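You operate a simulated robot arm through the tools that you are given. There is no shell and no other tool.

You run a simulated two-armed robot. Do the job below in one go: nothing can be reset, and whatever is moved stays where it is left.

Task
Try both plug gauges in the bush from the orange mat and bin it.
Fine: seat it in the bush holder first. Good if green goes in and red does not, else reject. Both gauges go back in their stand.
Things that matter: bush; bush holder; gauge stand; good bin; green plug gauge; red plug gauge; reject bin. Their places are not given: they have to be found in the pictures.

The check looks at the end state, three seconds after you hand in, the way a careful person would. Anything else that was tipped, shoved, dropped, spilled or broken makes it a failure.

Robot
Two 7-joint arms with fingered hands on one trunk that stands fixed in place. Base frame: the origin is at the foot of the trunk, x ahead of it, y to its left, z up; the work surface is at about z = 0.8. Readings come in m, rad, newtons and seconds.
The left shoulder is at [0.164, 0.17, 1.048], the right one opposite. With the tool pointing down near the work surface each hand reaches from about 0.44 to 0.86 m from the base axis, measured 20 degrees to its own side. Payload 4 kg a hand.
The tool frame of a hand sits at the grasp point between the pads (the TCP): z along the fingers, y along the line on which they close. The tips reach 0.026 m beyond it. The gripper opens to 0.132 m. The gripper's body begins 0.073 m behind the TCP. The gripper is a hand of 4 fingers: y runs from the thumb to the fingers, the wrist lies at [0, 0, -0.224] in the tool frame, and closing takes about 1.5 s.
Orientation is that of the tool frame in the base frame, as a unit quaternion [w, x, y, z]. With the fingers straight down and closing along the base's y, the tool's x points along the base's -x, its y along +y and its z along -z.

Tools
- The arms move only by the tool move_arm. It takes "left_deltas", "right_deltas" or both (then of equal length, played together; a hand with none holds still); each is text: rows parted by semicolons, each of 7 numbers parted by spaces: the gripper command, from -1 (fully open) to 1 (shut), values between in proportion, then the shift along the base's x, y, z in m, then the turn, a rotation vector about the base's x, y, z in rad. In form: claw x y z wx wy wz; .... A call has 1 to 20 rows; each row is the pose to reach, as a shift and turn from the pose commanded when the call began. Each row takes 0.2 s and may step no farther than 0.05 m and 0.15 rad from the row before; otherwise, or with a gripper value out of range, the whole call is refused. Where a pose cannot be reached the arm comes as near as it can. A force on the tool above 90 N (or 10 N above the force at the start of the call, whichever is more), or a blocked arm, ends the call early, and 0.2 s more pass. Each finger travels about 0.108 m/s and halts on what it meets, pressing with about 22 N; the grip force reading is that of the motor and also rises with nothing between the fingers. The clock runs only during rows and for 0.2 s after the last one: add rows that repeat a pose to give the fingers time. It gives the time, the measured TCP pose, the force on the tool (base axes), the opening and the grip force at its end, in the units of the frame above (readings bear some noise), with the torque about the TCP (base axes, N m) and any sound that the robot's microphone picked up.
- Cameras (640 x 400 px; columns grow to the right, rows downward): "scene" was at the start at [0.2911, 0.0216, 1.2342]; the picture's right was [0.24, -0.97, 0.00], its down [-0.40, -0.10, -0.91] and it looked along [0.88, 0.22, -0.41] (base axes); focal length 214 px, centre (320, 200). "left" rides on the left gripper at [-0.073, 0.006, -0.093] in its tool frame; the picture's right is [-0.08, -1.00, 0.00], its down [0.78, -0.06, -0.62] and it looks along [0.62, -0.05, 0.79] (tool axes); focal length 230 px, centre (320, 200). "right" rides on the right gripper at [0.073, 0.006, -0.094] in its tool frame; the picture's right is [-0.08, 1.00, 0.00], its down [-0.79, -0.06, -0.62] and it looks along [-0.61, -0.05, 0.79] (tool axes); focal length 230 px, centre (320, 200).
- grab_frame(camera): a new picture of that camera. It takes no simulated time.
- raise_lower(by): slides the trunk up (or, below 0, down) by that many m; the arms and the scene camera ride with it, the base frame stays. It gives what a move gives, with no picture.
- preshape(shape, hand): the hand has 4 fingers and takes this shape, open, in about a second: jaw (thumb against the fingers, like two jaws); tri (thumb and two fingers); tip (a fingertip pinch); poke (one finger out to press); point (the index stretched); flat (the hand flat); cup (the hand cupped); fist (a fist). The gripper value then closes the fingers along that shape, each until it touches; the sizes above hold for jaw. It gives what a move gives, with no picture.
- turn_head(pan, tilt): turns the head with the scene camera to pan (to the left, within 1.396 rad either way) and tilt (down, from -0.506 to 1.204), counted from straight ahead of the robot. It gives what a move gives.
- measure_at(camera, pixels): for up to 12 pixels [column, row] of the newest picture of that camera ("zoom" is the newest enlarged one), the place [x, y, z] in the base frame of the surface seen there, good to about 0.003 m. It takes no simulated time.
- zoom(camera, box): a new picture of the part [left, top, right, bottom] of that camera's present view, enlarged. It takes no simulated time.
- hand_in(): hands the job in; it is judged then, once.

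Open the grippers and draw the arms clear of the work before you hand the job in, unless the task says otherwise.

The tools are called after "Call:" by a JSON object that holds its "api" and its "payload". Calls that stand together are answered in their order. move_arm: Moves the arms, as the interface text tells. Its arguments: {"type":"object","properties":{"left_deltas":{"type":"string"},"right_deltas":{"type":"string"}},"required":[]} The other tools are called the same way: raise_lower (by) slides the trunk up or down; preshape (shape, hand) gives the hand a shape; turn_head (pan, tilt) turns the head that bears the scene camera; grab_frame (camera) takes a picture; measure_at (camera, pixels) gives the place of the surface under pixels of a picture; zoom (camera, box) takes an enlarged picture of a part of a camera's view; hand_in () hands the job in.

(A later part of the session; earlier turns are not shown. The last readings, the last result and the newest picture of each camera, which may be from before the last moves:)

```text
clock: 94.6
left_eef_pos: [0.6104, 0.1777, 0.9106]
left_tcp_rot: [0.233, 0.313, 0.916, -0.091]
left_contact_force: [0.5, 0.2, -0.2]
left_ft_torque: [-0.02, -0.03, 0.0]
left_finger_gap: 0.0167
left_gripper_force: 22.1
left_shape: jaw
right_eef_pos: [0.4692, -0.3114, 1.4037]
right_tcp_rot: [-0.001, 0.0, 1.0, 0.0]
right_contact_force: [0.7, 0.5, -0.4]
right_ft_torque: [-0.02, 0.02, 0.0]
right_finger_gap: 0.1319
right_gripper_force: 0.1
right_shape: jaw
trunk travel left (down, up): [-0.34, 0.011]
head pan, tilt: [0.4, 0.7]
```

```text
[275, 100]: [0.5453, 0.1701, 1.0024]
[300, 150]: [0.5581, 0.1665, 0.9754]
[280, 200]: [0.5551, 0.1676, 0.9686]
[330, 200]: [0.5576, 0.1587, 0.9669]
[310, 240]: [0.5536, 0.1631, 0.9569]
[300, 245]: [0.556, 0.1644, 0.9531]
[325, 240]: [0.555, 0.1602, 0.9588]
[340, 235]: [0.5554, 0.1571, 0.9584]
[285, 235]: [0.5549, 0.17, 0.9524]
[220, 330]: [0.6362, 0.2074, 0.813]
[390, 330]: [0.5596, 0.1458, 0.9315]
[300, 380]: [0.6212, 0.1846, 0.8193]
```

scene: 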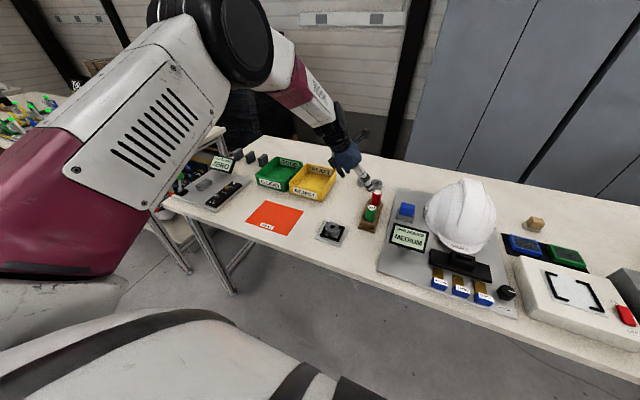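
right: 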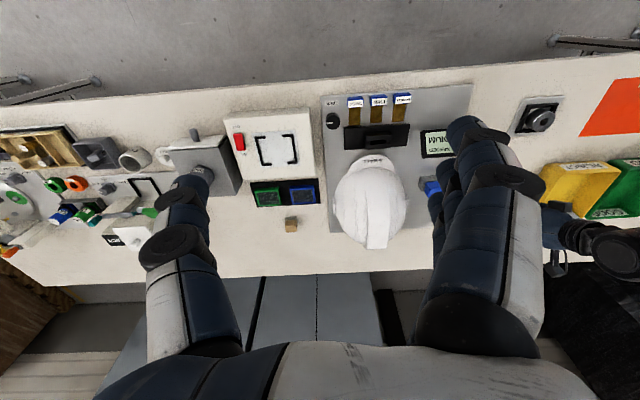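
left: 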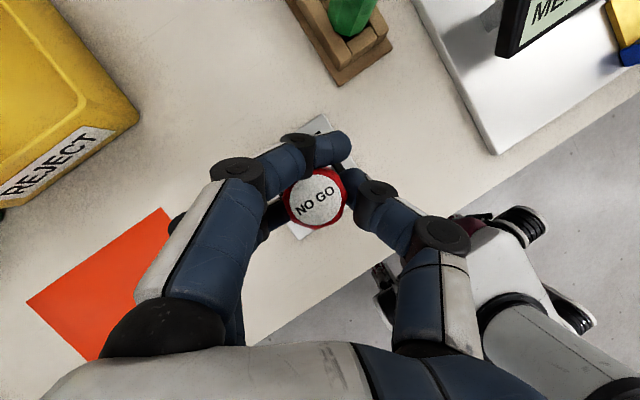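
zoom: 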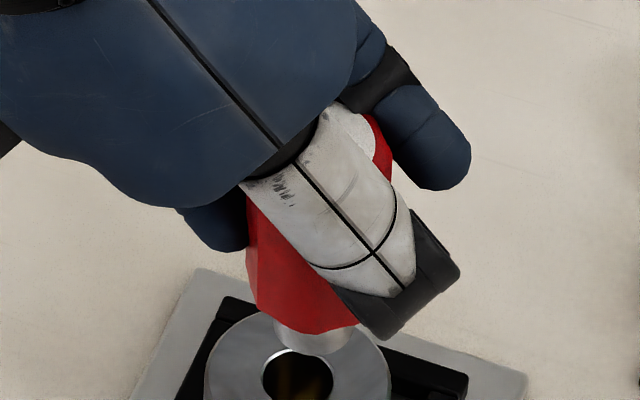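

The gauge axis looks vertical now. I shift (−0.002, +0.0025) to centre over the bore and lower 10 mm.

Call:
{"api": "move_arm", "payload": {"left_deltas": "0.75 -0.002 0.0025 -0.004 0 0 0; 0.75 -0.002 0.0025 -0.01 0 0 0; 0.75 -0.002 0.0025 -0.01 0 0 0; 0.75 -0.002 0.0025 -0.01 0 0 0"}}

Call:
{"api": "zoom", "payload": {"camera": "scene", "box": [318, 228, 350, 253]}}

```text
clock: 95.6
left_eef_pos: [0.6093, 0.1823, 0.9021]
left_tcp_rot: [0.232, 0.313, 0.916, -0.091]
left_contact_force: [-0.9, 0.3, -0.5]
left_ft_torque: [0.0, -0.01, 0.0]
left_finger_gap: 0.0166
left_gripper_force: 22.1
left_shape: jaw
right_eef_pos: [0.4708, -0.3108, 1.4035]
right_tcp_rot: [0.0, 0.0, 1.0, 0.0]
right_contact_force: [0.7, 0.0, -0.2]
right_ft_torque: [0.0, -0.01, -0.03]
right_finger_gap: 0.1319
right_gripper_force: 0.1
right_shape: jaw
trunk travel left (down, up): [-0.34, 0.011]
head pan, tilt: [0.4, 0.7]
```

```text
16.00 times, centred on (334, 240) of scene
```

zoom: 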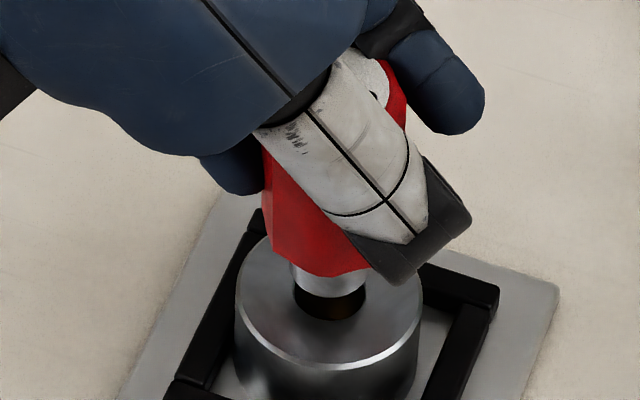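

The pin (77 px wide) covers the bore (73 px) and is about 1 mm off. I shift (+0.002, 0) and lower in 3 mm steps to feel for contact at the bush top.

Call:
{"api": "move_arm", "payload": {"left_deltas": "0.75 0.002 0 0 0 0 0; 0.75 0.002 0 -0.004 0 0 0; 0.75 0.002 0 -0.008 0 0 0; 0.75 0.002 0 -0.01 0 0 0; 0.75 0.002 0 -0.01 0 0 0"}}

Call:
{"api": "zoom", "payload": {"camera": "scene", "box": [318, 228, 350, 253]}}

```text
clock: 96.8
left_eef_pos: [0.6126, 0.1815, 0.8898]
left_tcp_rot: [0.232, 0.314, 0.916, -0.092]
left_contact_force: [-0.4, 0.8, -0.3]
left_ft_torque: [0.0, 0.02, -0.01]
left_finger_gap: 0.0167
left_gripper_force: 22.1
left_shape: jaw
right_eef_pos: [0.4692, -0.3105, 1.4026]
right_tcp_rot: [0.0, 0.0, 1.0, 0.0]
right_contact_force: [0.4, 0.5, -0.5]
right_ft_torque: [-0.02, -0.01, -0.02]
right_finger_gap: 0.1318
right_gripper_force: 0.1
right_shape: jaw
trunk travel left (down, up): [-0.34, 0.011]
head pan, tilt: [0.4, 0.7]
```

```text
16.00 times, centred on (334, 240) of scene
```

zoom: 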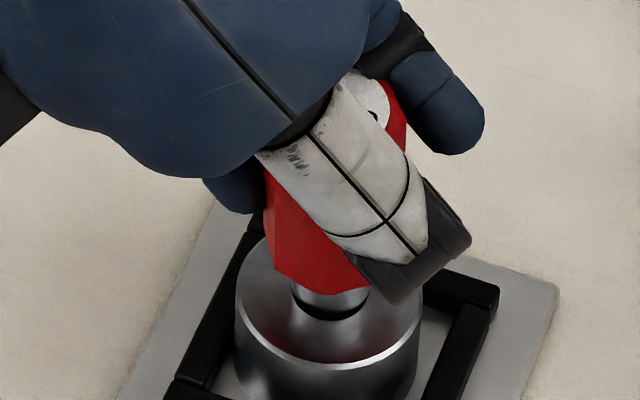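

No contact yet; the pin is at the bore mouth. I lower 2 mm at a time.

Call:
{"api": "move_arm", "payload": {"left_deltas": "0.75 0 0 -0.002 0 0 0; 0.75 0 0 -0.002 0 0 0"}}

Call:
{"api": "move_arm", "payload": {"left_deltas": "0.75 0 0 -0.002 0 0 0; 0.75 0 0 -0.002 0 0 0"}}

Call:
{"api": "zoom", "payload": {"camera": "scene", "box": [318, 228, 350, 253]}}

```text
clock: 97.4
left_eef_pos: [0.6124, 0.1825, 0.89]
left_tcp_rot: [0.233, 0.314, 0.916, -0.091]
left_contact_force: [0.7, -0.2, 11.3]
left_ft_torque: [0.03, 0.0, 0.02]
left_finger_gap: 0.017
left_gripper_force: 22.0
left_shape: jaw
right_eef_pos: [0.4708, -0.3112, 1.4033]
right_tcp_rot: [0.001, 0.0, 1.0, 0.001]
right_contact_force: [0.1, 0.9, -0.4]
right_ft_torque: [0.01, 0.01, 0.04]
right_finger_gap: 0.1319
right_gripper_force: 0.0
right_shape: jaw
trunk travel left (down, up): [-0.34, 0.011]
head pan, tilt: [0.4, 0.7]
```

```text
clock: 98.0
left_eef_pos: [0.6121, 0.1815, 0.8899]
left_tcp_rot: [0.235, 0.313, 0.916, -0.089]
left_contact_force: [1.7, -1.8, 26.3]
left_ft_torque: [0.12, -0.15, -0.02]
left_finger_gap: 0.0176
left_gripper_force: 22.3
left_shape: jaw
right_eef_pos: [0.4691, -0.3111, 1.4034]
right_tcp_rot: [0.001, 0.001, 1.0, 0.0]
right_contact_force: [0.1, 0.2, -0.1]
right_ft_torque: [0.02, -0.01, 0.02]
right_finger_gap: 0.1318
right_gripper_force: 0.1
right_shape: jaw
trunk travel left (down, up): [-0.34, 0.011]
head pan, tilt: [0.4, 0.7]
```

```text
16.00 times, centred on (334, 240) of scene
```

zoom: 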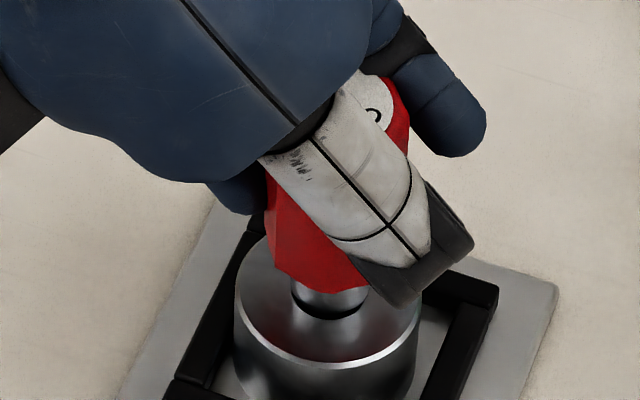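

Contact at 26 N, but a dark crescent of bore shows in front of the pin, so it's ~2.5 mm off-centre. I lift, shift (−0.0023, −0.001) toward the robot, and try again.

Call:
{"api": "move_arm", "payload": {"left_deltas": "0.75 0 0 0.008 0 0 0; 0.75 -0.0023 -0.001 0.008 0 0 0; 0.75 -0.0023 -0.001 0.008 0 0 0"}}

Call:
{"api": "zoom", "payload": {"camera": "scene", "box": [318, 228, 350, 253]}}

```text
clock: 98.8
left_eef_pos: [0.6085, 0.1816, 0.8943]
left_tcp_rot: [0.231, 0.314, 0.916, -0.092]
left_contact_force: [-0.8, 0.4, 0.6]
left_ft_torque: [0.02, 0.02, -0.01]
left_finger_gap: 0.0173
left_gripper_force: 22.1
left_shape: jaw
right_eef_pos: [0.4706, -0.3097, 1.4026]
right_tcp_rot: [-0.001, 0.0, 1.0, 0.0]
right_contact_force: [0.2, 0.5, 0.3]
right_ft_torque: [0.01, 0.0, -0.03]
right_finger_gap: 0.132
right_gripper_force: 0.0
right_shape: jaw
trunk travel left (down, up): [-0.34, 0.011]
head pan, tilt: [0.4, 0.7]
```

```text
16.00 times, centred on (334, 240) of scene
```

zoom: 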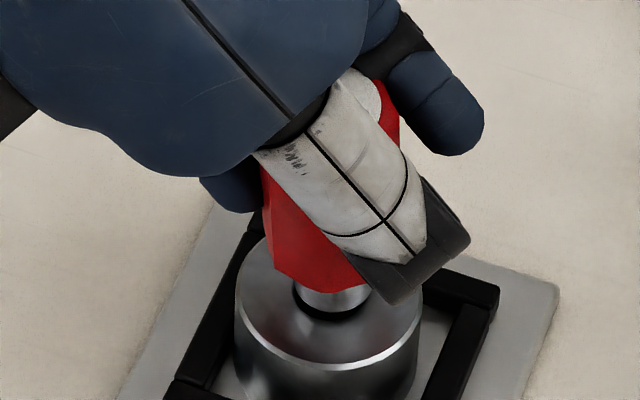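

The pin should now land centred (its front edge projects to about the bore's front edge). I lower again in small steps.

Call:
{"api": "move_arm", "payload": {"left_deltas": "0.75 0 0 -0.003 0 0 0; 0.75 0 0 -0.005 0 0 0; 0.75 0 0 -0.005 0 0 0"}}

Call:
{"api": "zoom", "payload": {"camera": "scene", "box": [318, 228, 350, 253]}}

Call:
{"api": "move_arm", "payload": {"left_deltas": "0.75 0 0 -0.002 0 0 0; 0.75 0 0 -0.003 0 0 0; 0.75 0 0 -0.003 0 0 0"}}

Call:
{"api": "zoom", "payload": {"camera": "scene", "box": [318, 228, 350, 253]}}

```text
clock: 99.6
left_eef_pos: [0.6105, 0.1815, 0.891]
left_tcp_rot: [0.233, 0.313, 0.916, -0.091]
left_contact_force: [-0.6, 0.0, 4.1]
left_ft_torque: [0.01, 0.04, -0.02]
left_finger_gap: 0.0173
left_gripper_force: 21.8
left_shape: jaw
right_eef_pos: [0.4691, -0.3105, 1.4039]
right_tcp_rot: [0.0, 0.0, 1.0, 0.001]
right_contact_force: [0.3, -0.4, -0.4]
right_ft_torque: [0.0, 0.0, -0.01]
right_finger_gap: 0.1317
right_gripper_force: 0.1
right_shape: jaw
trunk travel left (down, up): [-0.34, 0.011]
head pan, tilt: [0.4, 0.7]
```

```text
16.00 times, centred on (334, 240) of scene
```

zoom: 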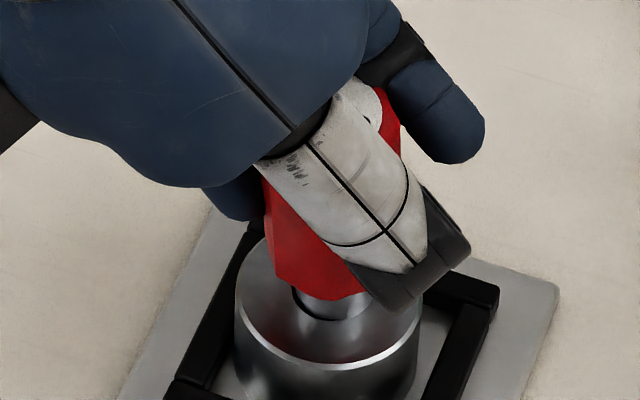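

```text
clock: 100.4
left_eef_pos: [0.6086, 0.1806, 0.8881]
left_tcp_rot: [0.234, 0.313, 0.916, -0.09]
left_contact_force: [1.4, 1.6, 24.3]
left_ft_torque: [0.1, -0.15, 0.03]
left_finger_gap: 0.0177
left_gripper_force: 22.1
left_shape: jaw
right_eef_pos: [0.4685, -0.3108, 1.4045]
right_tcp_rot: [0.001, 0.0, 1.0, 0.0]
right_contact_force: [-0.4, 0.7, 0.0]
right_ft_torque: [0.01, -0.01, 0.0]
right_finger_gap: 0.1319
right_gripper_force: 0.0
right_shape: jaw
trunk travel left (down, up): [-0.34, 0.011]
head pan, tilt: [0.4, 0.7]
```

```text
16.00 times, centred on (334, 240) of scene
```

zoom: 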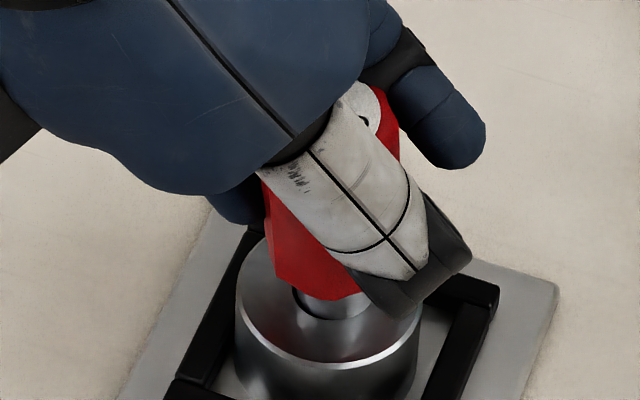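

Blocked again at about the same height (24 N). I zoom right in to verify centring, as a dark sliver shows at the left of the pin.

Call:
{"api": "zoom", "payload": {"camera": "scene", "box": [328, 240, 344, 250]}}

```text
16.00 times, centred on (336, 245) of scene
```

zoom: 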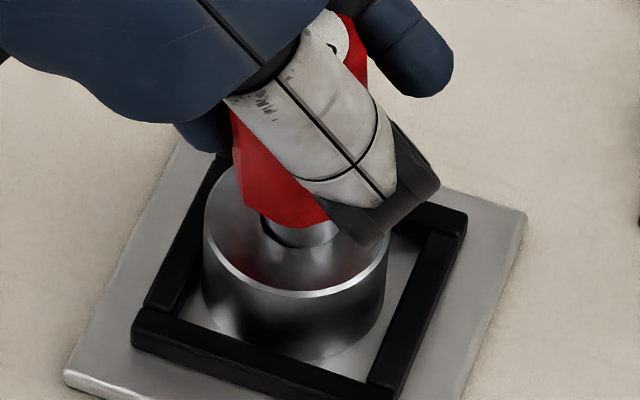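

The pin sits within ~1 mm of the bore centre and doesn't enter. To be thorough I ease off and do a small ±1.2 mm search with light pressure to see whether it ever drops in.

Call:
{"api": "move_arm", "payload": {"left_deltas": "0.75 0 0 0.001 0 0 0; 0.75 -0.0012 0 0.001 0 0 0; 0.75 -0.0012 -0.0012 0.001 0 0 0; 0.75 0 -0.0012 0.001 0 0 0; 0.75 0.0012 -0.0012 0.001 0 0 0; 0.75 0.0012 0 0.001 0 0 0; 0.75 0.0012 0.0012 0.001 0 0 0; 0.75 0 0.0012 0.001 0 0 0; 0.75 -0.0012 0.0012 0.001 0 0 0; 0.75 0 0 0.001 0 0 0; 0.75 0 0 0.001 0 0 0"}}

Call:
{"api": "zoom", "payload": {"camera": "scene", "box": [318, 228, 350, 253]}}

```text
clock: 102.8
left_eef_pos: [0.6081, 0.1802, 0.8892]
left_tcp_rot: [0.233, 0.314, 0.916, -0.091]
left_contact_force: [-1.4, -0.9, 16.7]
left_ft_torque: [0.07, -0.06, -0.06]
left_finger_gap: 0.0182
left_gripper_force: 21.5
left_shape: jaw
right_eef_pos: [0.4683, -0.3112, 1.403]
right_tcp_rot: [-0.001, 0.0, 1.0, 0.0]
right_contact_force: [0.7, -0.2, 0.3]
right_ft_torque: [0.0, 0.02, 0.02]
right_finger_gap: 0.1317
right_gripper_force: 0.1
right_shape: jaw
trunk travel left (down, up): [-0.34, 0.011]
head pan, tilt: [0.4, 0.7]
```

```text
16.00 times, centred on (334, 240) of scene
```

zoom: 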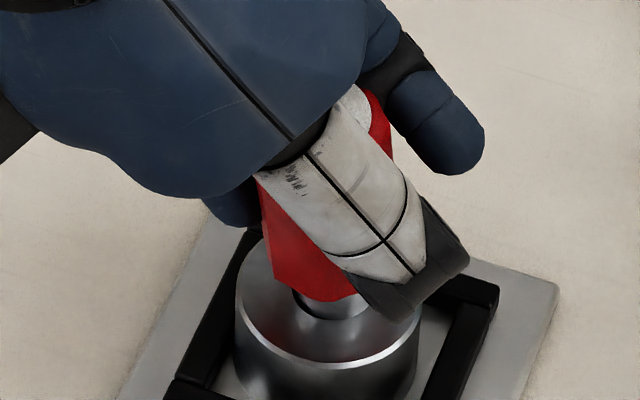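

NO GO clearly doesn't enter (z stayed at 0.889 with 17 N), so with GO fitting, the bush is good. I withdraw the red gauge straight up 7 cm.

Call:
{"api": "move_arm", "payload": {"left_deltas": "0.75 0 0 0.01 0 0 0; 0.75 0 0 0.03 0 0 0; 0.75 0 0 0.055 0 0 0; 0.75 0 0 0.075 0 0 0; 0.75 0 0 0.075 0 0 0"}}

Call:
{"api": "zoom", "payload": {"camera": "scene", "box": [310, 210, 374, 260]}}

Call:
{"api": "zoom", "payload": {"camera": "scene", "box": [360, 205, 400, 235]}}

Call:
{"api": "grab_frame", "payload": {"camera": "left"}}

```text
clock: 104.0
left_eef_pos: [0.6097, 0.1809, 0.964]
left_tcp_rot: [0.232, 0.314, 0.916, -0.093]
left_contact_force: [-0.6, -0.7, -0.2]
left_ft_torque: [-0.02, 0.01, -0.03]
left_finger_gap: 0.0179
left_gripper_force: 21.5
left_shape: jaw
right_eef_pos: [0.4717, -0.3108, 1.4028]
right_tcp_rot: [-0.001, 0.0, 1.0, 0.0]
right_contact_force: [-0.1, 1.1, 0.7]
right_ft_torque: [0.02, 0.0, 0.02]
right_finger_gap: 0.1321
right_gripper_force: 0.1
right_shape: jaw
trunk travel left (down, up): [-0.34, 0.011]
head pan, tilt: [0.4, 0.7]
```

```text
8.00 times, centred on (342, 235) of scene
```

zoom: 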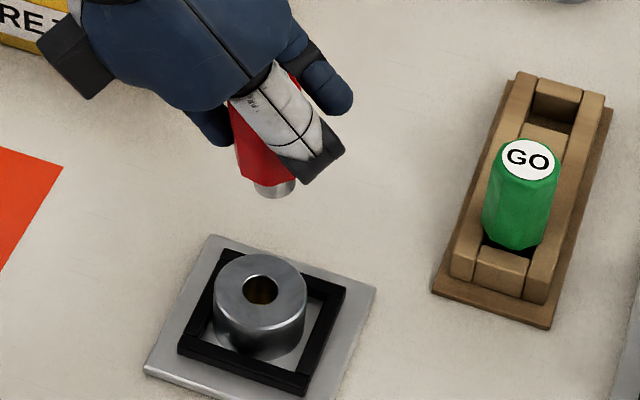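

```text
13.33 times, centred on (380, 220) of scene
```

zoom: 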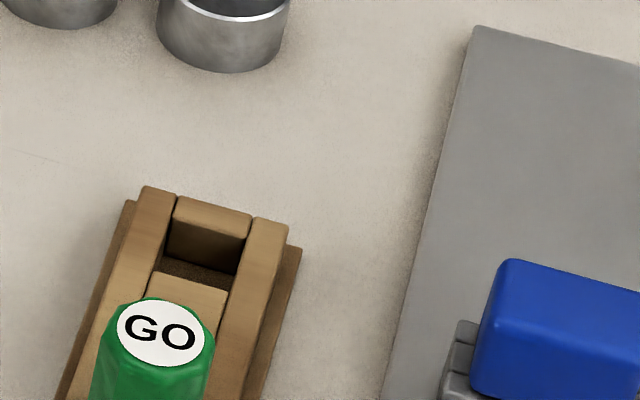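

```text
taken
```

left: 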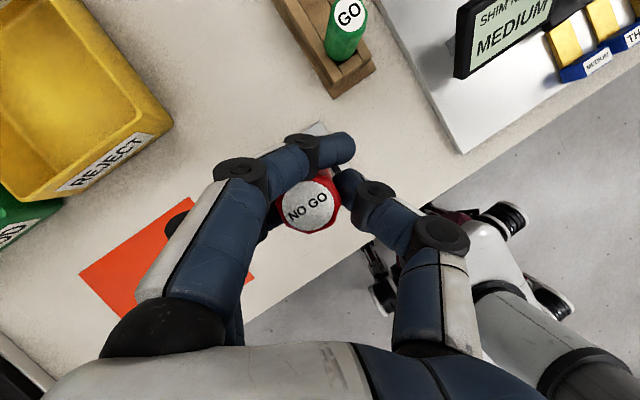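

The bush sits still in the holder and the red pocket is visible behind the green gauge. I measure its edges in the current zoom.

Call:
{"api": "zoom", "payload": {"camera": "scene", "box": [362, 212, 394, 234]}}

Call:
{"api": "measure_at", "payload": {"camera": "zoom", "pixels": [[215, 165], [265, 185], [290, 165], [180, 160], [295, 220], [205, 262], [255, 275], [165, 200], [225, 270], [240, 150], [285, 260], [150, 230]]}}

```text
16.00 times, centred on (378, 223) of scene
```

zoom: 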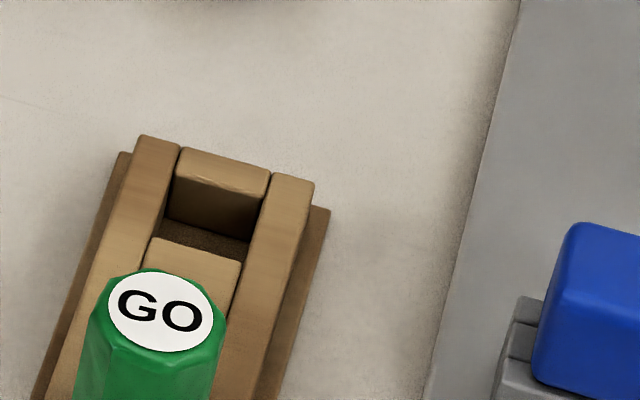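

```text
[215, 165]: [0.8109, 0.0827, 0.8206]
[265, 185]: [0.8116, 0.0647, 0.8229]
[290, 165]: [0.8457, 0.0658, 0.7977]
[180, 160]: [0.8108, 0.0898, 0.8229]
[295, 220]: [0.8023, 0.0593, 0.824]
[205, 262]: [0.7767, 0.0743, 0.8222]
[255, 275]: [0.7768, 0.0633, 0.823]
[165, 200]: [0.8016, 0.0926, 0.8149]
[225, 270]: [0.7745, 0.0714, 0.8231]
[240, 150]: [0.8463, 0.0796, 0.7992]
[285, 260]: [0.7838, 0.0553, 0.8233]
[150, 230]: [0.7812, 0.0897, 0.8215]
```

The red pocket centre is about (0.7915, 0.078), roughly 21 mm square. Now I re-measure the gauge in the hand, since pressing may have shifted it.

Call:
{"api": "zoom", "payload": {"camera": "left", "box": [240, 150, 400, 260]}}

Call:
{"api": "zoom", "payload": {"camera": "scene", "box": [316, 214, 352, 240]}}

Call:
{"api": "measure_at", "payload": {"camera": "zoom", "pixels": [[305, 285], [300, 290], [315, 288], [285, 280], [330, 280], [290, 250], [260, 240], [320, 295], [240, 200], [345, 90], [355, 100], [340, 75]]}}

```text
3.64 times, centred on (320, 205) of left
```

zoom: 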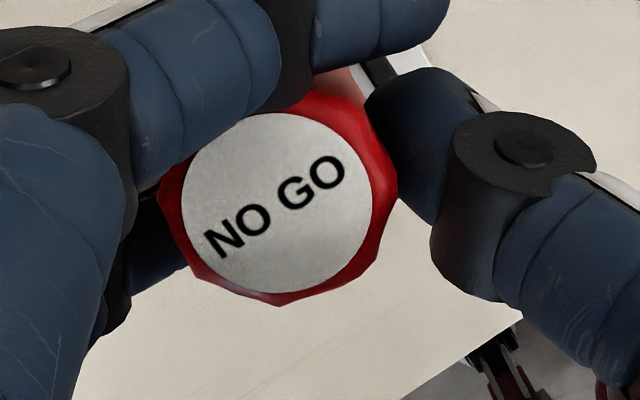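

```text
15.38 times, centred on (334, 227) of scene
```

zoom: 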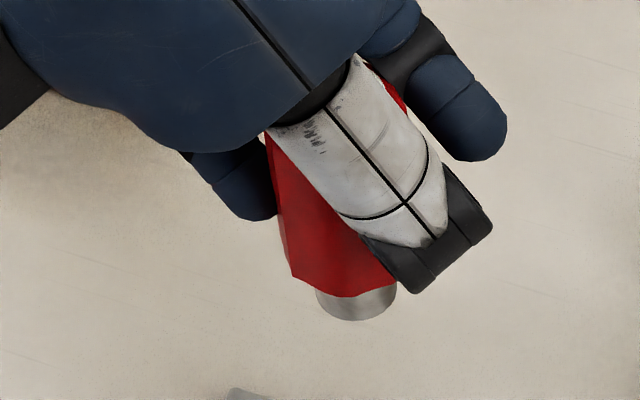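

```text
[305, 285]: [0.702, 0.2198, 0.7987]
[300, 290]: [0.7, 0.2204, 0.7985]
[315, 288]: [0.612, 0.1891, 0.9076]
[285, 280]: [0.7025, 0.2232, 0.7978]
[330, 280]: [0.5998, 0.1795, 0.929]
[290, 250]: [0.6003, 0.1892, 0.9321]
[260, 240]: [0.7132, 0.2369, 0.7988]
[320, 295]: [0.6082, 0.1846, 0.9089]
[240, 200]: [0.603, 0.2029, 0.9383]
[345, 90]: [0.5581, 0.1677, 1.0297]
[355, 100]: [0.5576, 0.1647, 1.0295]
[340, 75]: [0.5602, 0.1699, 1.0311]
```

The handle edge shows the gauge now leans about 0.15 rad sideways in the hand. I measure the pin precisely to correct for it.

Call:
{"api": "measure_at", "payload": {"camera": "zoom", "pixels": [[356, 305], [350, 310], [362, 308], [345, 305], [370, 305], [356, 298], [335, 305], [380, 300], [330, 270], [310, 250], [300, 200], [285, 180]]}}

```text
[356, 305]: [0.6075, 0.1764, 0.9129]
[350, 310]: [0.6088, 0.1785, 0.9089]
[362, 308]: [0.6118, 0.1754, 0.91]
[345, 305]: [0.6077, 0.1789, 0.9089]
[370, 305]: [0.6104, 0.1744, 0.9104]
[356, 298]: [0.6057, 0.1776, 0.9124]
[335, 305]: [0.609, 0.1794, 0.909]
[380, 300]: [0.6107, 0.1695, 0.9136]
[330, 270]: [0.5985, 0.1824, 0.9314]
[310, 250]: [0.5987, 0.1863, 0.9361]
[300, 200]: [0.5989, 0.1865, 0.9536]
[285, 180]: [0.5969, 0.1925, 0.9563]
```

The gauge's lower end is swung toward −y by ~0.1 rad (and slightly forward). I rotate the hand +0.1 about x to right it mostly, keeping enough forward tilt for reach, then check.

Call:
{"api": "move_arm", "payload": {"left_deltas": "0.75 0 0 0 0.05 0 0; 0.75 0 0 0 0.1 0 0; 0.75 0 0 0 0.1 0 0; 0.75 0 0 0 0.1 0 0"}}

Call:
{"api": "zoom", "payload": {"camera": "scene", "box": [316, 214, 352, 240]}}

Call:
{"api": "measure_at", "payload": {"camera": "zoom", "pixels": [[335, 300], [325, 305], [345, 305], [335, 310], [315, 300], [355, 300], [300, 250], [290, 200], [280, 160], [320, 270], [300, 280], [280, 230]]}}

Call:
{"api": "zoom", "payload": {"camera": "left", "box": [240, 150, 400, 260]}}

```text
clock: 105.0
left_eef_pos: [0.6093, 0.1812, 0.9636]
left_tcp_rot: [0.217, 0.324, 0.92, -0.045]
left_contact_force: [0.1, -0.1, -0.2]
left_ft_torque: [0.01, 0.0, 0.0]
left_finger_gap: 0.0177
left_gripper_force: 22.1
left_shape: jaw
right_eef_pos: [0.4701, -0.3101, 1.4029]
right_tcp_rot: [0.0, 0.0, 1.0, 0.0]
right_contact_force: [-0.6, 0.1, 0.7]
right_ft_torque: [-0.01, 0.0, -0.05]
right_finger_gap: 0.1317
right_gripper_force: 0.1
right_shape: jaw
trunk travel left (down, up): [-0.34, 0.011]
head pan, tilt: [0.4, 0.7]
```

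```text
15.38 times, centred on (334, 227) of scene
```

zoom: 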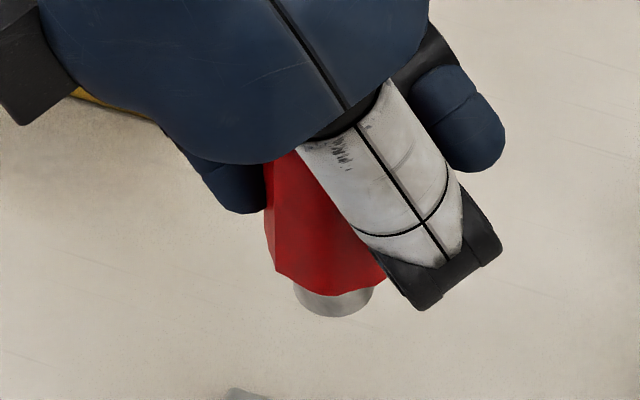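

```text
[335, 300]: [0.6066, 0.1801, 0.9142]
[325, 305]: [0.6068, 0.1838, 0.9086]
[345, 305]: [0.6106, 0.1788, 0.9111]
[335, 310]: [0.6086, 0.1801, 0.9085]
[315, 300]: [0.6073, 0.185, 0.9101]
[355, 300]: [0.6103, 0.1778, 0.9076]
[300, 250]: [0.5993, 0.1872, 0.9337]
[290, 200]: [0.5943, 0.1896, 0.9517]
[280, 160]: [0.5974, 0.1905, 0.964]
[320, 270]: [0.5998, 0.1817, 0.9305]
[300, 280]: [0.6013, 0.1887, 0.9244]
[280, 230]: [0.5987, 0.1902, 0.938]
```

```text
3.64 times, centred on (320, 205) of left
```

zoom: 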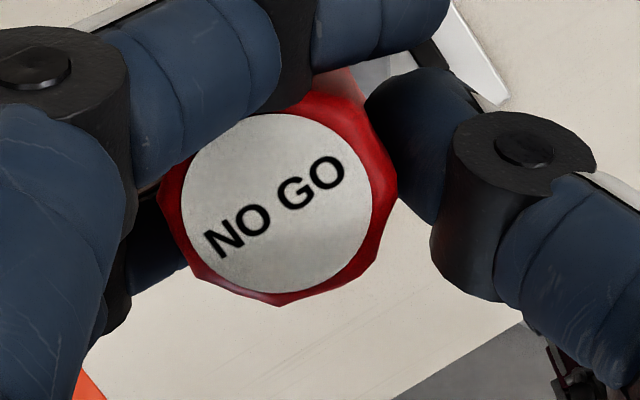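

The gauge is nearly vertical now; its pin is at TCP+(0.0075, 0.0028). I move toward the stand in stages: up and out, lower the trunk to gain forward reach, then over the red pocket at TCP ≈(0.784, 0.075).

Call:
{"api": "move_arm", "payload": {"left_deltas": "0.75 0.015 -0.01 0.025 0 0 0; 0.75 0.03 -0.02 0.05 0 0 0; 0.75 0.05 -0.03 0.08 0 0 0; 0.75 0.05 -0.03 0.085 0 0 0; 0.75 0.05 -0.03 0.085 0 0 0"}}

Call:
{"api": "raise_lower", "payload": {"by": -0.09}}

Call:
{"api": "move_arm", "payload": {"left_deltas": "0.75 0.025 -0.015 0 0 0 0; 0.75 0.05 -0.03 0 0 0 0; 0.75 0.075 -0.045 0 0 0 0; 0.75 0.1 -0.06 0 0 0 0; 0.75 0.125 -0.076 0 0 0 0; 0.75 0.125 -0.076 0 0 0 0; 0.75 0.125 -0.076 0 0 0 0"}}

Call:
{"api": "zoom", "payload": {"camera": "scene", "box": [350, 160, 414, 225]}}

Call:
{"api": "grab_frame", "payload": {"camera": "left"}}

```text
clock: 106.2
left_eef_pos: [0.6585, 0.1519, 1.0474]
left_tcp_rot: [0.217, 0.324, 0.92, -0.046]
left_contact_force: [0.8, 0.5, -0.7]
left_ft_torque: [-0.03, 0.03, -0.01]
left_finger_gap: 0.0175
left_gripper_force: 22.1
left_shape: jaw
right_eef_pos: [0.4708, -0.3113, 1.4029]
right_tcp_rot: [0.0, -0.001, 1.0, 0.001]
right_contact_force: [0.2, 0.4, 0.3]
right_ft_torque: [0.0, -0.02, 0.0]
right_finger_gap: 0.132
right_gripper_force: 0.0
right_shape: jaw
trunk travel left (down, up): [-0.34, 0.011]
head pan, tilt: [0.4, 0.7]
```

```text
clock: 107.5
left_eef_pos: [0.6591, 0.1513, 0.9574]
left_tcp_rot: [0.217, 0.324, 0.92, -0.046]
left_contact_force: [0.6, 0.9, -0.7]
left_ft_torque: [0.0, -0.02, 0.02]
left_finger_gap: 0.0176
left_gripper_force: 22.2
left_shape: jaw
right_eef_pos: [0.469, -0.3102, 1.3134]
right_tcp_rot: [0.0, 0.0, 1.0, 0.0]
right_contact_force: [-0.4, -0.8, -0.8]
right_ft_torque: [0.0, 0.02, 0.01]
right_finger_gap: 0.1318
right_gripper_force: 0.0
right_shape: jaw
trunk travel left (down, up): [-0.25, 0.101]
head pan, tilt: [0.4, 0.7]
```

```text
clock: 109.1
left_eef_pos: [0.785, 0.0749, 0.956]
left_tcp_rot: [0.215, 0.325, 0.92, -0.045]
left_contact_force: [0.0, 0.0, -0.3]
left_ft_torque: [0.01, -0.01, 0.01]
left_finger_gap: 0.0177
left_gripper_force: 22.1
left_shape: jaw
right_eef_pos: [0.4701, -0.3097, 1.3127]
right_tcp_rot: [-0.001, 0.0, 1.0, 0.0]
right_contact_force: [0.0, -0.3, 0.3]
right_ft_torque: [-0.02, 0.01, -0.01]
right_finger_gap: 0.1314
right_gripper_force: 0.0
right_shape: jaw
trunk travel left (down, up): [-0.25, 0.101]
head pan, tilt: [0.4, 0.7]
```

```text
6.15 times, centred on (382, 192) of scene
```

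zoom: 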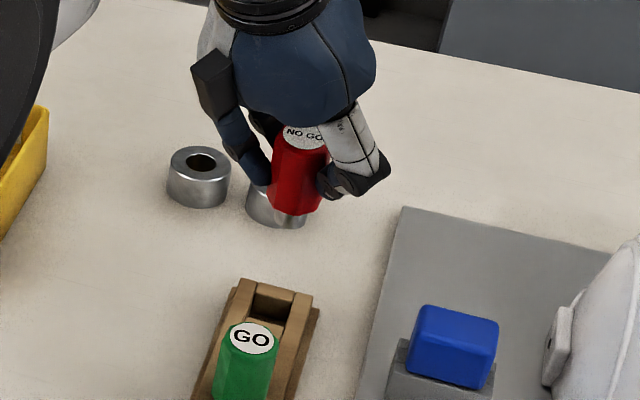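

```text
taken
```

left: 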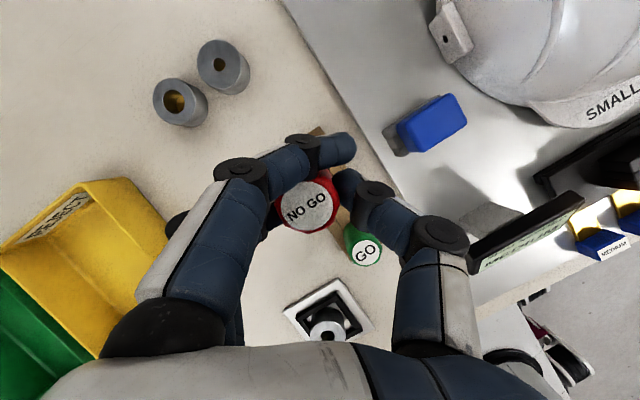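

Excellent: the hand is at (0.785, 0.0749, 0.956), right where I wanted. I lower the trunk by 6 cm, leaving the pin ~1.5 cm above the stand, and check alignment.

Call:
{"api": "raise_lower", "payload": {"by": -0.06}}

Call:
{"api": "zoom", "payload": {"camera": "scene", "box": [360, 168, 400, 203]}}

Call:
{"api": "grab_frame", "payload": {"camera": "scene"}}

```text
clock: 110.1
left_eef_pos: [0.7841, 0.0748, 0.8997]
left_tcp_rot: [0.217, 0.325, 0.919, -0.045]
left_contact_force: [-0.6, -0.9, -0.7]
left_ft_torque: [0.01, -0.02, -0.02]
left_finger_gap: 0.0171
left_gripper_force: 21.8
left_shape: jaw
right_eef_pos: [0.4687, -0.3092, 1.255]
right_tcp_rot: [0.001, 0.0, 1.0, 0.0]
right_contact_force: [0.2, 0.7, -0.1]
right_ft_torque: [-0.02, -0.01, -0.04]
right_finger_gap: 0.1318
right_gripper_force: 0.1
right_shape: jaw
trunk travel left (down, up): [-0.19, 0.161]
head pan, tilt: [0.4, 0.7]
```

```text
11.43 times, centred on (380, 186) of scene
```

zoom: 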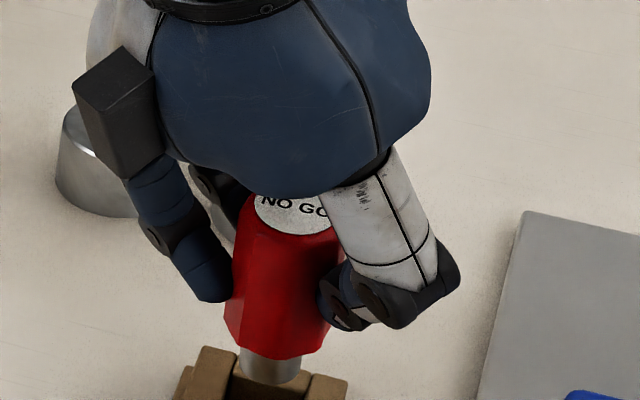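

```text
taken
```

scene: 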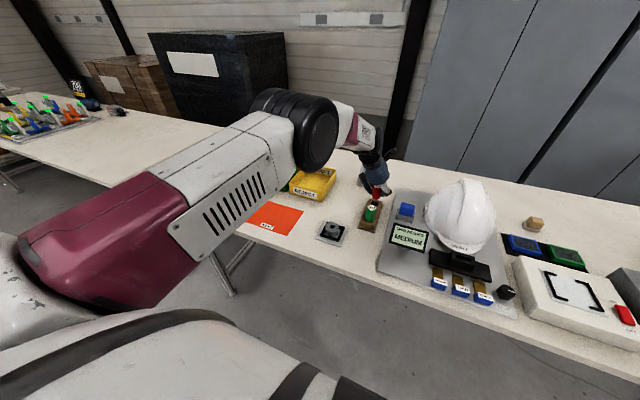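

The pin is now hanging just behind the stand's far end in the image; I zoom lower to see both the pin and the pocket.

Call:
{"api": "zoom", "payload": {"camera": "scene", "box": [356, 184, 396, 214]}}

Call:
{"api": "measure_at", "payload": {"camera": "zoom", "pixels": [[330, 165], [325, 172], [340, 172], [315, 165], [350, 165], [330, 178], [310, 120], [330, 60], [345, 20], [275, 200], [400, 210], [330, 205]]}}

```text
13.33 times, centred on (376, 199) of scene
```

zoom: 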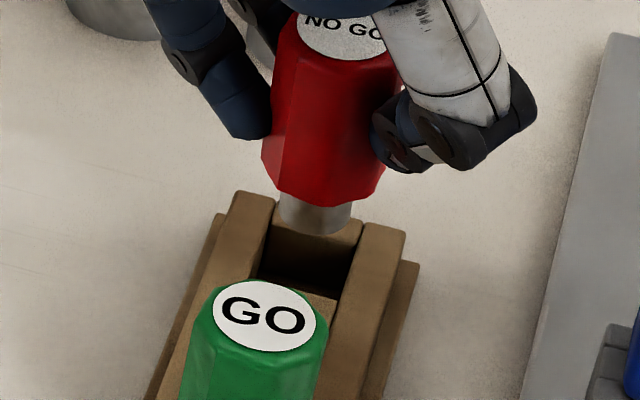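

```text
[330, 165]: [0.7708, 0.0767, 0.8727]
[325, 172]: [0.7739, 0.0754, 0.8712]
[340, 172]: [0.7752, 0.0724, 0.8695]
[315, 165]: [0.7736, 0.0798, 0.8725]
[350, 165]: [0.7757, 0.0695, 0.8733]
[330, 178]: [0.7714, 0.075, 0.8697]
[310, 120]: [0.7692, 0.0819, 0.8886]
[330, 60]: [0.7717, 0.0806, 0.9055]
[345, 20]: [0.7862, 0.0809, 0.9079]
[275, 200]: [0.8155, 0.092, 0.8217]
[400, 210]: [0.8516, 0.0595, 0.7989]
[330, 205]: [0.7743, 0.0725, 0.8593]
```

Projecting the pin down, it's ~2–3 mm short (toward the robot) of the pocket centre. I shift (+0.002, +0.0005) and lower the trunk 1 cm for a closer check.

Call:
{"api": "move_arm", "payload": {"left_deltas": "0.75 0.002 0.0005 0 0 0 0; 0.75 0.002 0.0005 0 0 0 0"}}

Call:
{"api": "raise_lower", "payload": {"by": -0.01}}

Call:
{"api": "zoom", "payload": {"camera": "scene", "box": [358, 184, 390, 208]}}

```text
clock: 110.7
left_eef_pos: [0.7856, 0.0749, 0.8976]
left_tcp_rot: [0.216, 0.325, 0.92, -0.046]
left_contact_force: [-0.3, 0.1, -1.1]
left_ft_torque: [-0.03, 0.01, 0.0]
left_finger_gap: 0.0174
left_gripper_force: 22.4
left_shape: jaw
right_eef_pos: [0.47, -0.3106, 1.2536]
right_tcp_rot: [0.0, -0.001, 1.0, -0.001]
right_contact_force: [0.4, -0.2, 0.1]
right_ft_torque: [0.01, -0.02, 0.01]
right_finger_gap: 0.132
right_gripper_force: 0.0
right_shape: jaw
trunk travel left (down, up): [-0.19, 0.161]
head pan, tilt: [0.4, 0.7]
```

```text
clock: 111.2
left_eef_pos: [0.7853, 0.0757, 0.8888]
left_tcp_rot: [0.217, 0.324, 0.92, -0.044]
left_contact_force: [-0.6, 0.2, -1.6]
left_ft_torque: [0.01, -0.03, 0.01]
left_finger_gap: 0.0174
left_gripper_force: 21.5
left_shape: jaw
right_eef_pos: [0.4677, -0.3101, 1.244]
right_tcp_rot: [0.0, 0.0, 1.0, -0.001]
right_contact_force: [0.1, -0.4, 0.5]
right_ft_torque: [-0.02, -0.02, 0.05]
right_finger_gap: 0.132
right_gripper_force: 0.0
right_shape: jaw
trunk travel left (down, up): [-0.18, 0.171]
head pan, tilt: [0.4, 0.7]
```

```text
16.00 times, centred on (374, 196) of scene
```

zoom: 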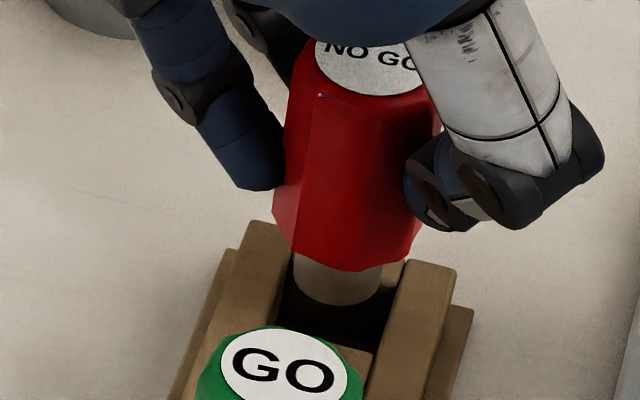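

Now the projected pin end (330,306) matches the pocket centre (331,308). I lower the trunk 12 mm so the pin enters, checking force.

Call:
{"api": "raise_lower", "payload": {"by": -0.012}}

Call:
{"api": "zoom", "payload": {"camera": "scene", "box": [358, 184, 390, 208]}}

```text
clock: 111.8
left_eef_pos: [0.7868, 0.0757, 0.8763]
left_tcp_rot: [0.216, 0.324, 0.92, -0.045]
left_contact_force: [-1.3, -0.3, -0.1]
left_ft_torque: [-0.03, 0.01, 0.02]
left_finger_gap: 0.0173
left_gripper_force: 21.8
left_shape: jaw
right_eef_pos: [0.4694, -0.3097, 1.2317]
right_tcp_rot: [0.0, 0.0, 1.0, 0.001]
right_contact_force: [0.1, 0.6, 0.6]
right_ft_torque: [0.01, -0.07, 0.02]
right_finger_gap: 0.1317
right_gripper_force: 0.1
right_shape: jaw
trunk travel left (down, up): [-0.168, 0.183]
head pan, tilt: [0.4, 0.7]
```

```text
16.00 times, centred on (374, 196) of scene
```

zoom: 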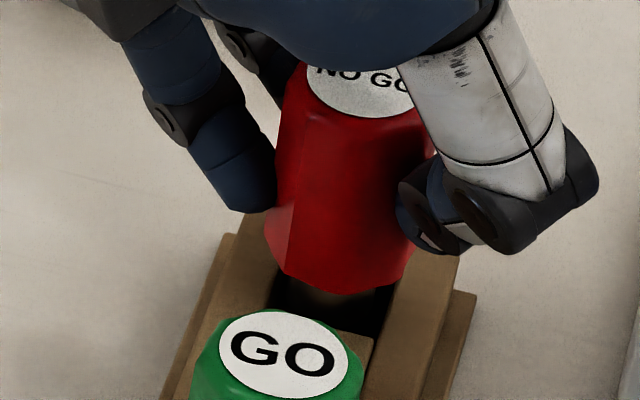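

The pin is inside the pocket and there is no contact force. I lower another 7 mm toward shoulder contact.

Call:
{"api": "raise_lower", "payload": {"by": -0.007}}

Call:
{"api": "raise_lower", "payload": {"by": -0.003}}

Call:
{"api": "zoom", "payload": {"camera": "scene", "box": [358, 180, 390, 204]}}

```text
clock: 112.4
left_eef_pos: [0.7853, 0.075, 0.8687]
left_tcp_rot: [0.218, 0.324, 0.919, -0.046]
left_contact_force: [0.1, -0.5, 0.0]
left_ft_torque: [-0.04, -0.01, -0.02]
left_finger_gap: 0.0174
left_gripper_force: 21.8
left_shape: jaw
right_eef_pos: [0.4699, -0.3112, 1.2239]
right_tcp_rot: [0.0, 0.0, 1.0, -0.001]
right_contact_force: [0.5, 0.5, 0.4]
right_ft_torque: [0.01, -0.03, 0.01]
right_finger_gap: 0.1318
right_gripper_force: 0.1
right_shape: jaw
trunk travel left (down, up): [-0.161, 0.19]
head pan, tilt: [0.4, 0.7]
```

```text
clock: 112.9
left_eef_pos: [0.7868, 0.0764, 0.8658]
left_tcp_rot: [0.217, 0.325, 0.919, -0.045]
left_contact_force: [0.1, -1.2, 4.6]
left_ft_torque: [0.02, -0.02, 0.01]
left_finger_gap: 0.0174
left_gripper_force: 21.6
left_shape: jaw
right_eef_pos: [0.4686, -0.3098, 1.2214]
right_tcp_rot: [-0.001, 0.0, 1.0, 0.0]
right_contact_force: [-0.8, 0.0, 0.1]
right_ft_torque: [0.0, 0.01, -0.02]
right_finger_gap: 0.1319
right_gripper_force: 0.1
right_shape: jaw
trunk travel left (down, up): [-0.158, 0.193]
head pan, tilt: [0.4, 0.7]
```

```text
16.00 times, centred on (374, 192) of scene
```

zoom: 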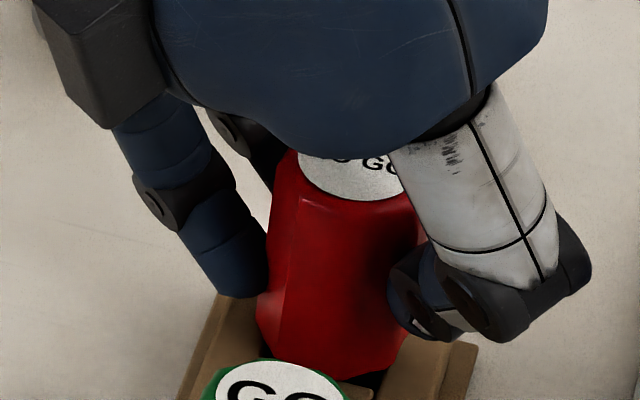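

The shoulder has touched down (4.6 N at the expected height). I open the fingers gradually.

Call:
{"api": "move_arm", "payload": {"left_deltas": "0.6 0 0 0 0 0 0; 0.4 0 0 0 0 0 0; 0.1 0 0 0 0 0 0; -0.2 0 0 0 0 0 0; -0.5 0 0 0 0 0 0; -0.5 0 0 0 0 0 0"}}

Call:
{"api": "grab_frame", "payload": {"camera": "left"}}

Call:
{"api": "zoom", "payload": {"camera": "scene", "box": [354, 176, 398, 212]}}

```text
clock: 114.3
left_eef_pos: [0.7862, 0.0757, 0.8656]
left_tcp_rot: [0.216, 0.324, 0.92, -0.045]
left_contact_force: [-0.7, 0.3, 0.2]
left_ft_torque: [0.0, 0.03, -0.03]
left_finger_gap: 0.0987
left_gripper_force: 0.0
left_shape: jaw
right_eef_pos: [0.4694, -0.3091, 1.2202]
right_tcp_rot: [0.0, 0.0, 1.0, 0.0]
right_contact_force: [-0.1, -0.2, 0.7]
right_ft_torque: [-0.01, 0.01, 0.03]
right_finger_gap: 0.1319
right_gripper_force: 0.1
right_shape: jaw
trunk travel left (down, up): [-0.158, 0.193]
head pan, tilt: [0.4, 0.7]
```

```text
taken
```

left: 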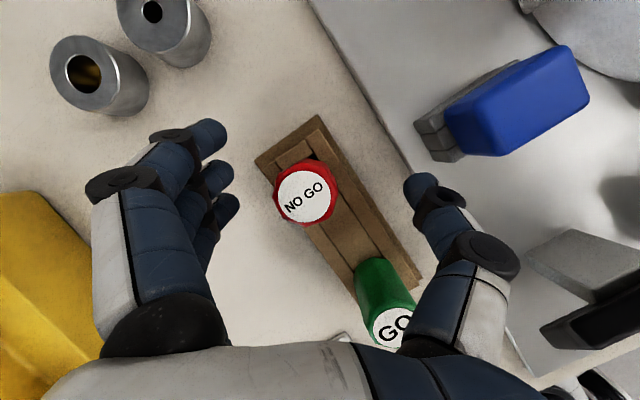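

```text
11.11 times, centred on (376, 194) of scene
```

zoom: 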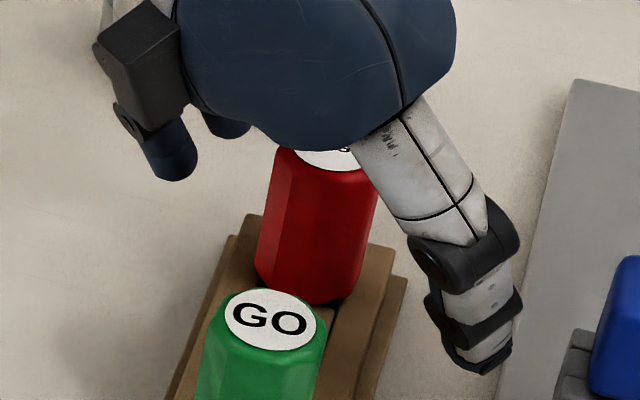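

NO GO is released and standing. I raise the trunk 9 cm to lift the hand clear and check both gauges.

Call:
{"api": "raise_lower", "payload": {"by": 0.09}}

Call:
{"api": "move_arm", "payload": {"left_deltas": "-0.5 -0.02 0.02 0.01 0 0 0; -0.5 -0.05 0.04 0.02 0 0 0; -0.5 -0.08 0.06 0.02 0 0 0; -0.5 -0.1 0.08 0.02 0 0 0; -0.5 -0.1 0.08 0.02 0 0 0"}}

Call:
{"api": "zoom", "payload": {"camera": "scene", "box": [346, 190, 402, 232]}}

Call:
{"api": "grab_frame", "payload": {"camera": "left"}}

```text
clock: 115.6
left_eef_pos: [0.7864, 0.0769, 0.9542]
left_tcp_rot: [0.215, 0.325, 0.92, -0.046]
left_contact_force: [0.2, 0.3, 0.3]
left_ft_torque: [0.0, 0.01, 0.03]
left_finger_gap: 0.0987
left_gripper_force: 0.1
left_shape: jaw
right_eef_pos: [0.4717, -0.3105, 1.31]
right_tcp_rot: [-0.001, 0.0, 1.0, 0.0]
right_contact_force: [0.6, -0.3, 0.7]
right_ft_torque: [-0.01, 0.0, -0.03]
right_finger_gap: 0.132
right_gripper_force: 0.2
right_shape: jaw
trunk travel left (down, up): [-0.248, 0.103]
head pan, tilt: [0.4, 0.7]
```

```text
clock: 116.8
left_eef_pos: [0.6869, 0.1575, 0.9735]
left_tcp_rot: [0.216, 0.324, 0.92, -0.045]
left_contact_force: [-0.5, -0.4, 0.4]
left_ft_torque: [0.01, -0.02, -0.04]
left_finger_gap: 0.0988
left_gripper_force: 0.0
left_shape: jaw
right_eef_pos: [0.47, -0.312, 1.3104]
right_tcp_rot: [0.0, 0.0, 1.0, 0.0]
right_contact_force: [0.1, -1.4, 0.4]
right_ft_torque: [0.02, 0.01, -0.01]
right_finger_gap: 0.1322
right_gripper_force: 0.1
right_shape: jaw
trunk travel left (down, up): [-0.248, 0.103]
head pan, tilt: [0.4, 0.7]
```

```text
9.52 times, centred on (374, 211) of scene
```

zoom: 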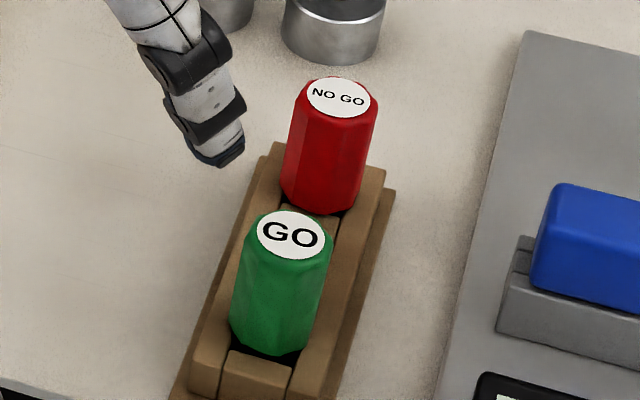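

```text
taken
```

left: 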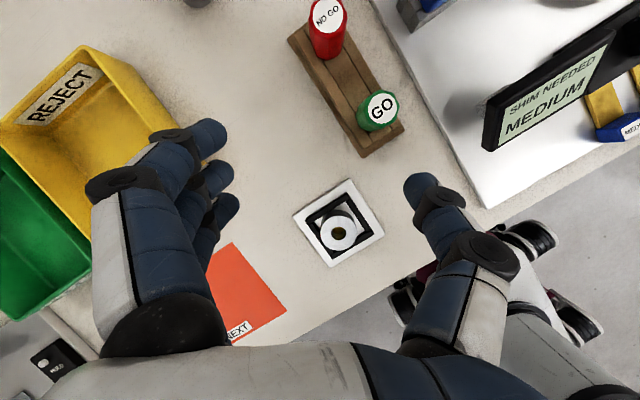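

Both gauges look properly seated. I verify the label heights in the zoom, which were 0.875 originally.

Call:
{"api": "zoom", "payload": {"camera": "scene", "box": [346, 190, 402, 232]}}

Call:
{"api": "measure_at", "payload": {"camera": "zoom", "pixels": [[292, 235], [270, 230], [315, 240], [292, 220], [292, 250], [338, 98], [315, 95], [360, 102], [338, 85], [338, 110]]}}

Call:
{"api": "zoom", "payload": {"camera": "scene", "box": [310, 215, 358, 250]}}

Call:
{"api": "measure_at", "payload": {"camera": "zoom", "pixels": [[200, 160], [330, 170], [265, 120], [265, 210], [230, 190], [310, 130], [150, 250], [300, 300]]}}

```text
9.52 times, centred on (374, 211) of scene
```

zoom: 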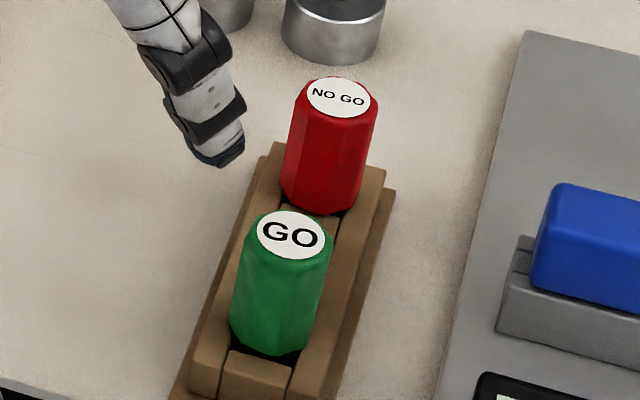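

```text
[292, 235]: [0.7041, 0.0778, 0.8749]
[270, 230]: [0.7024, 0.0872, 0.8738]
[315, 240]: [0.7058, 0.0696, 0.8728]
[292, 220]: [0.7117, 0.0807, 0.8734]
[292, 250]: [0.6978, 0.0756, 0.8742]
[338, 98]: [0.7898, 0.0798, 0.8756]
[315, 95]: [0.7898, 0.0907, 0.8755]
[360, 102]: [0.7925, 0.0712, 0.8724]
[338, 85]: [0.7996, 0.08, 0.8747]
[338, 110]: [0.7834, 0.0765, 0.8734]
```

```text
11.43 times, centred on (334, 232) of scene
```

zoom: 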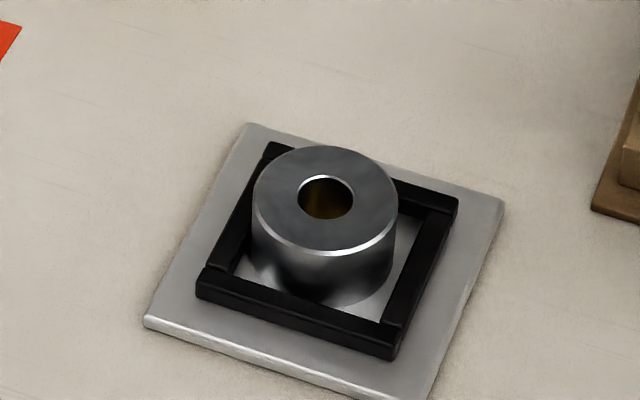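

```text
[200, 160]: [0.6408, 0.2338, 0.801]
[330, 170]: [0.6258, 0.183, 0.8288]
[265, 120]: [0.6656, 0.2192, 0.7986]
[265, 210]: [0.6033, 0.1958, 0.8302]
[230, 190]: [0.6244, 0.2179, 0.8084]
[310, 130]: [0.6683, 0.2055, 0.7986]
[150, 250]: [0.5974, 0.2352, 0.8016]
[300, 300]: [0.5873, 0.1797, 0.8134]
```

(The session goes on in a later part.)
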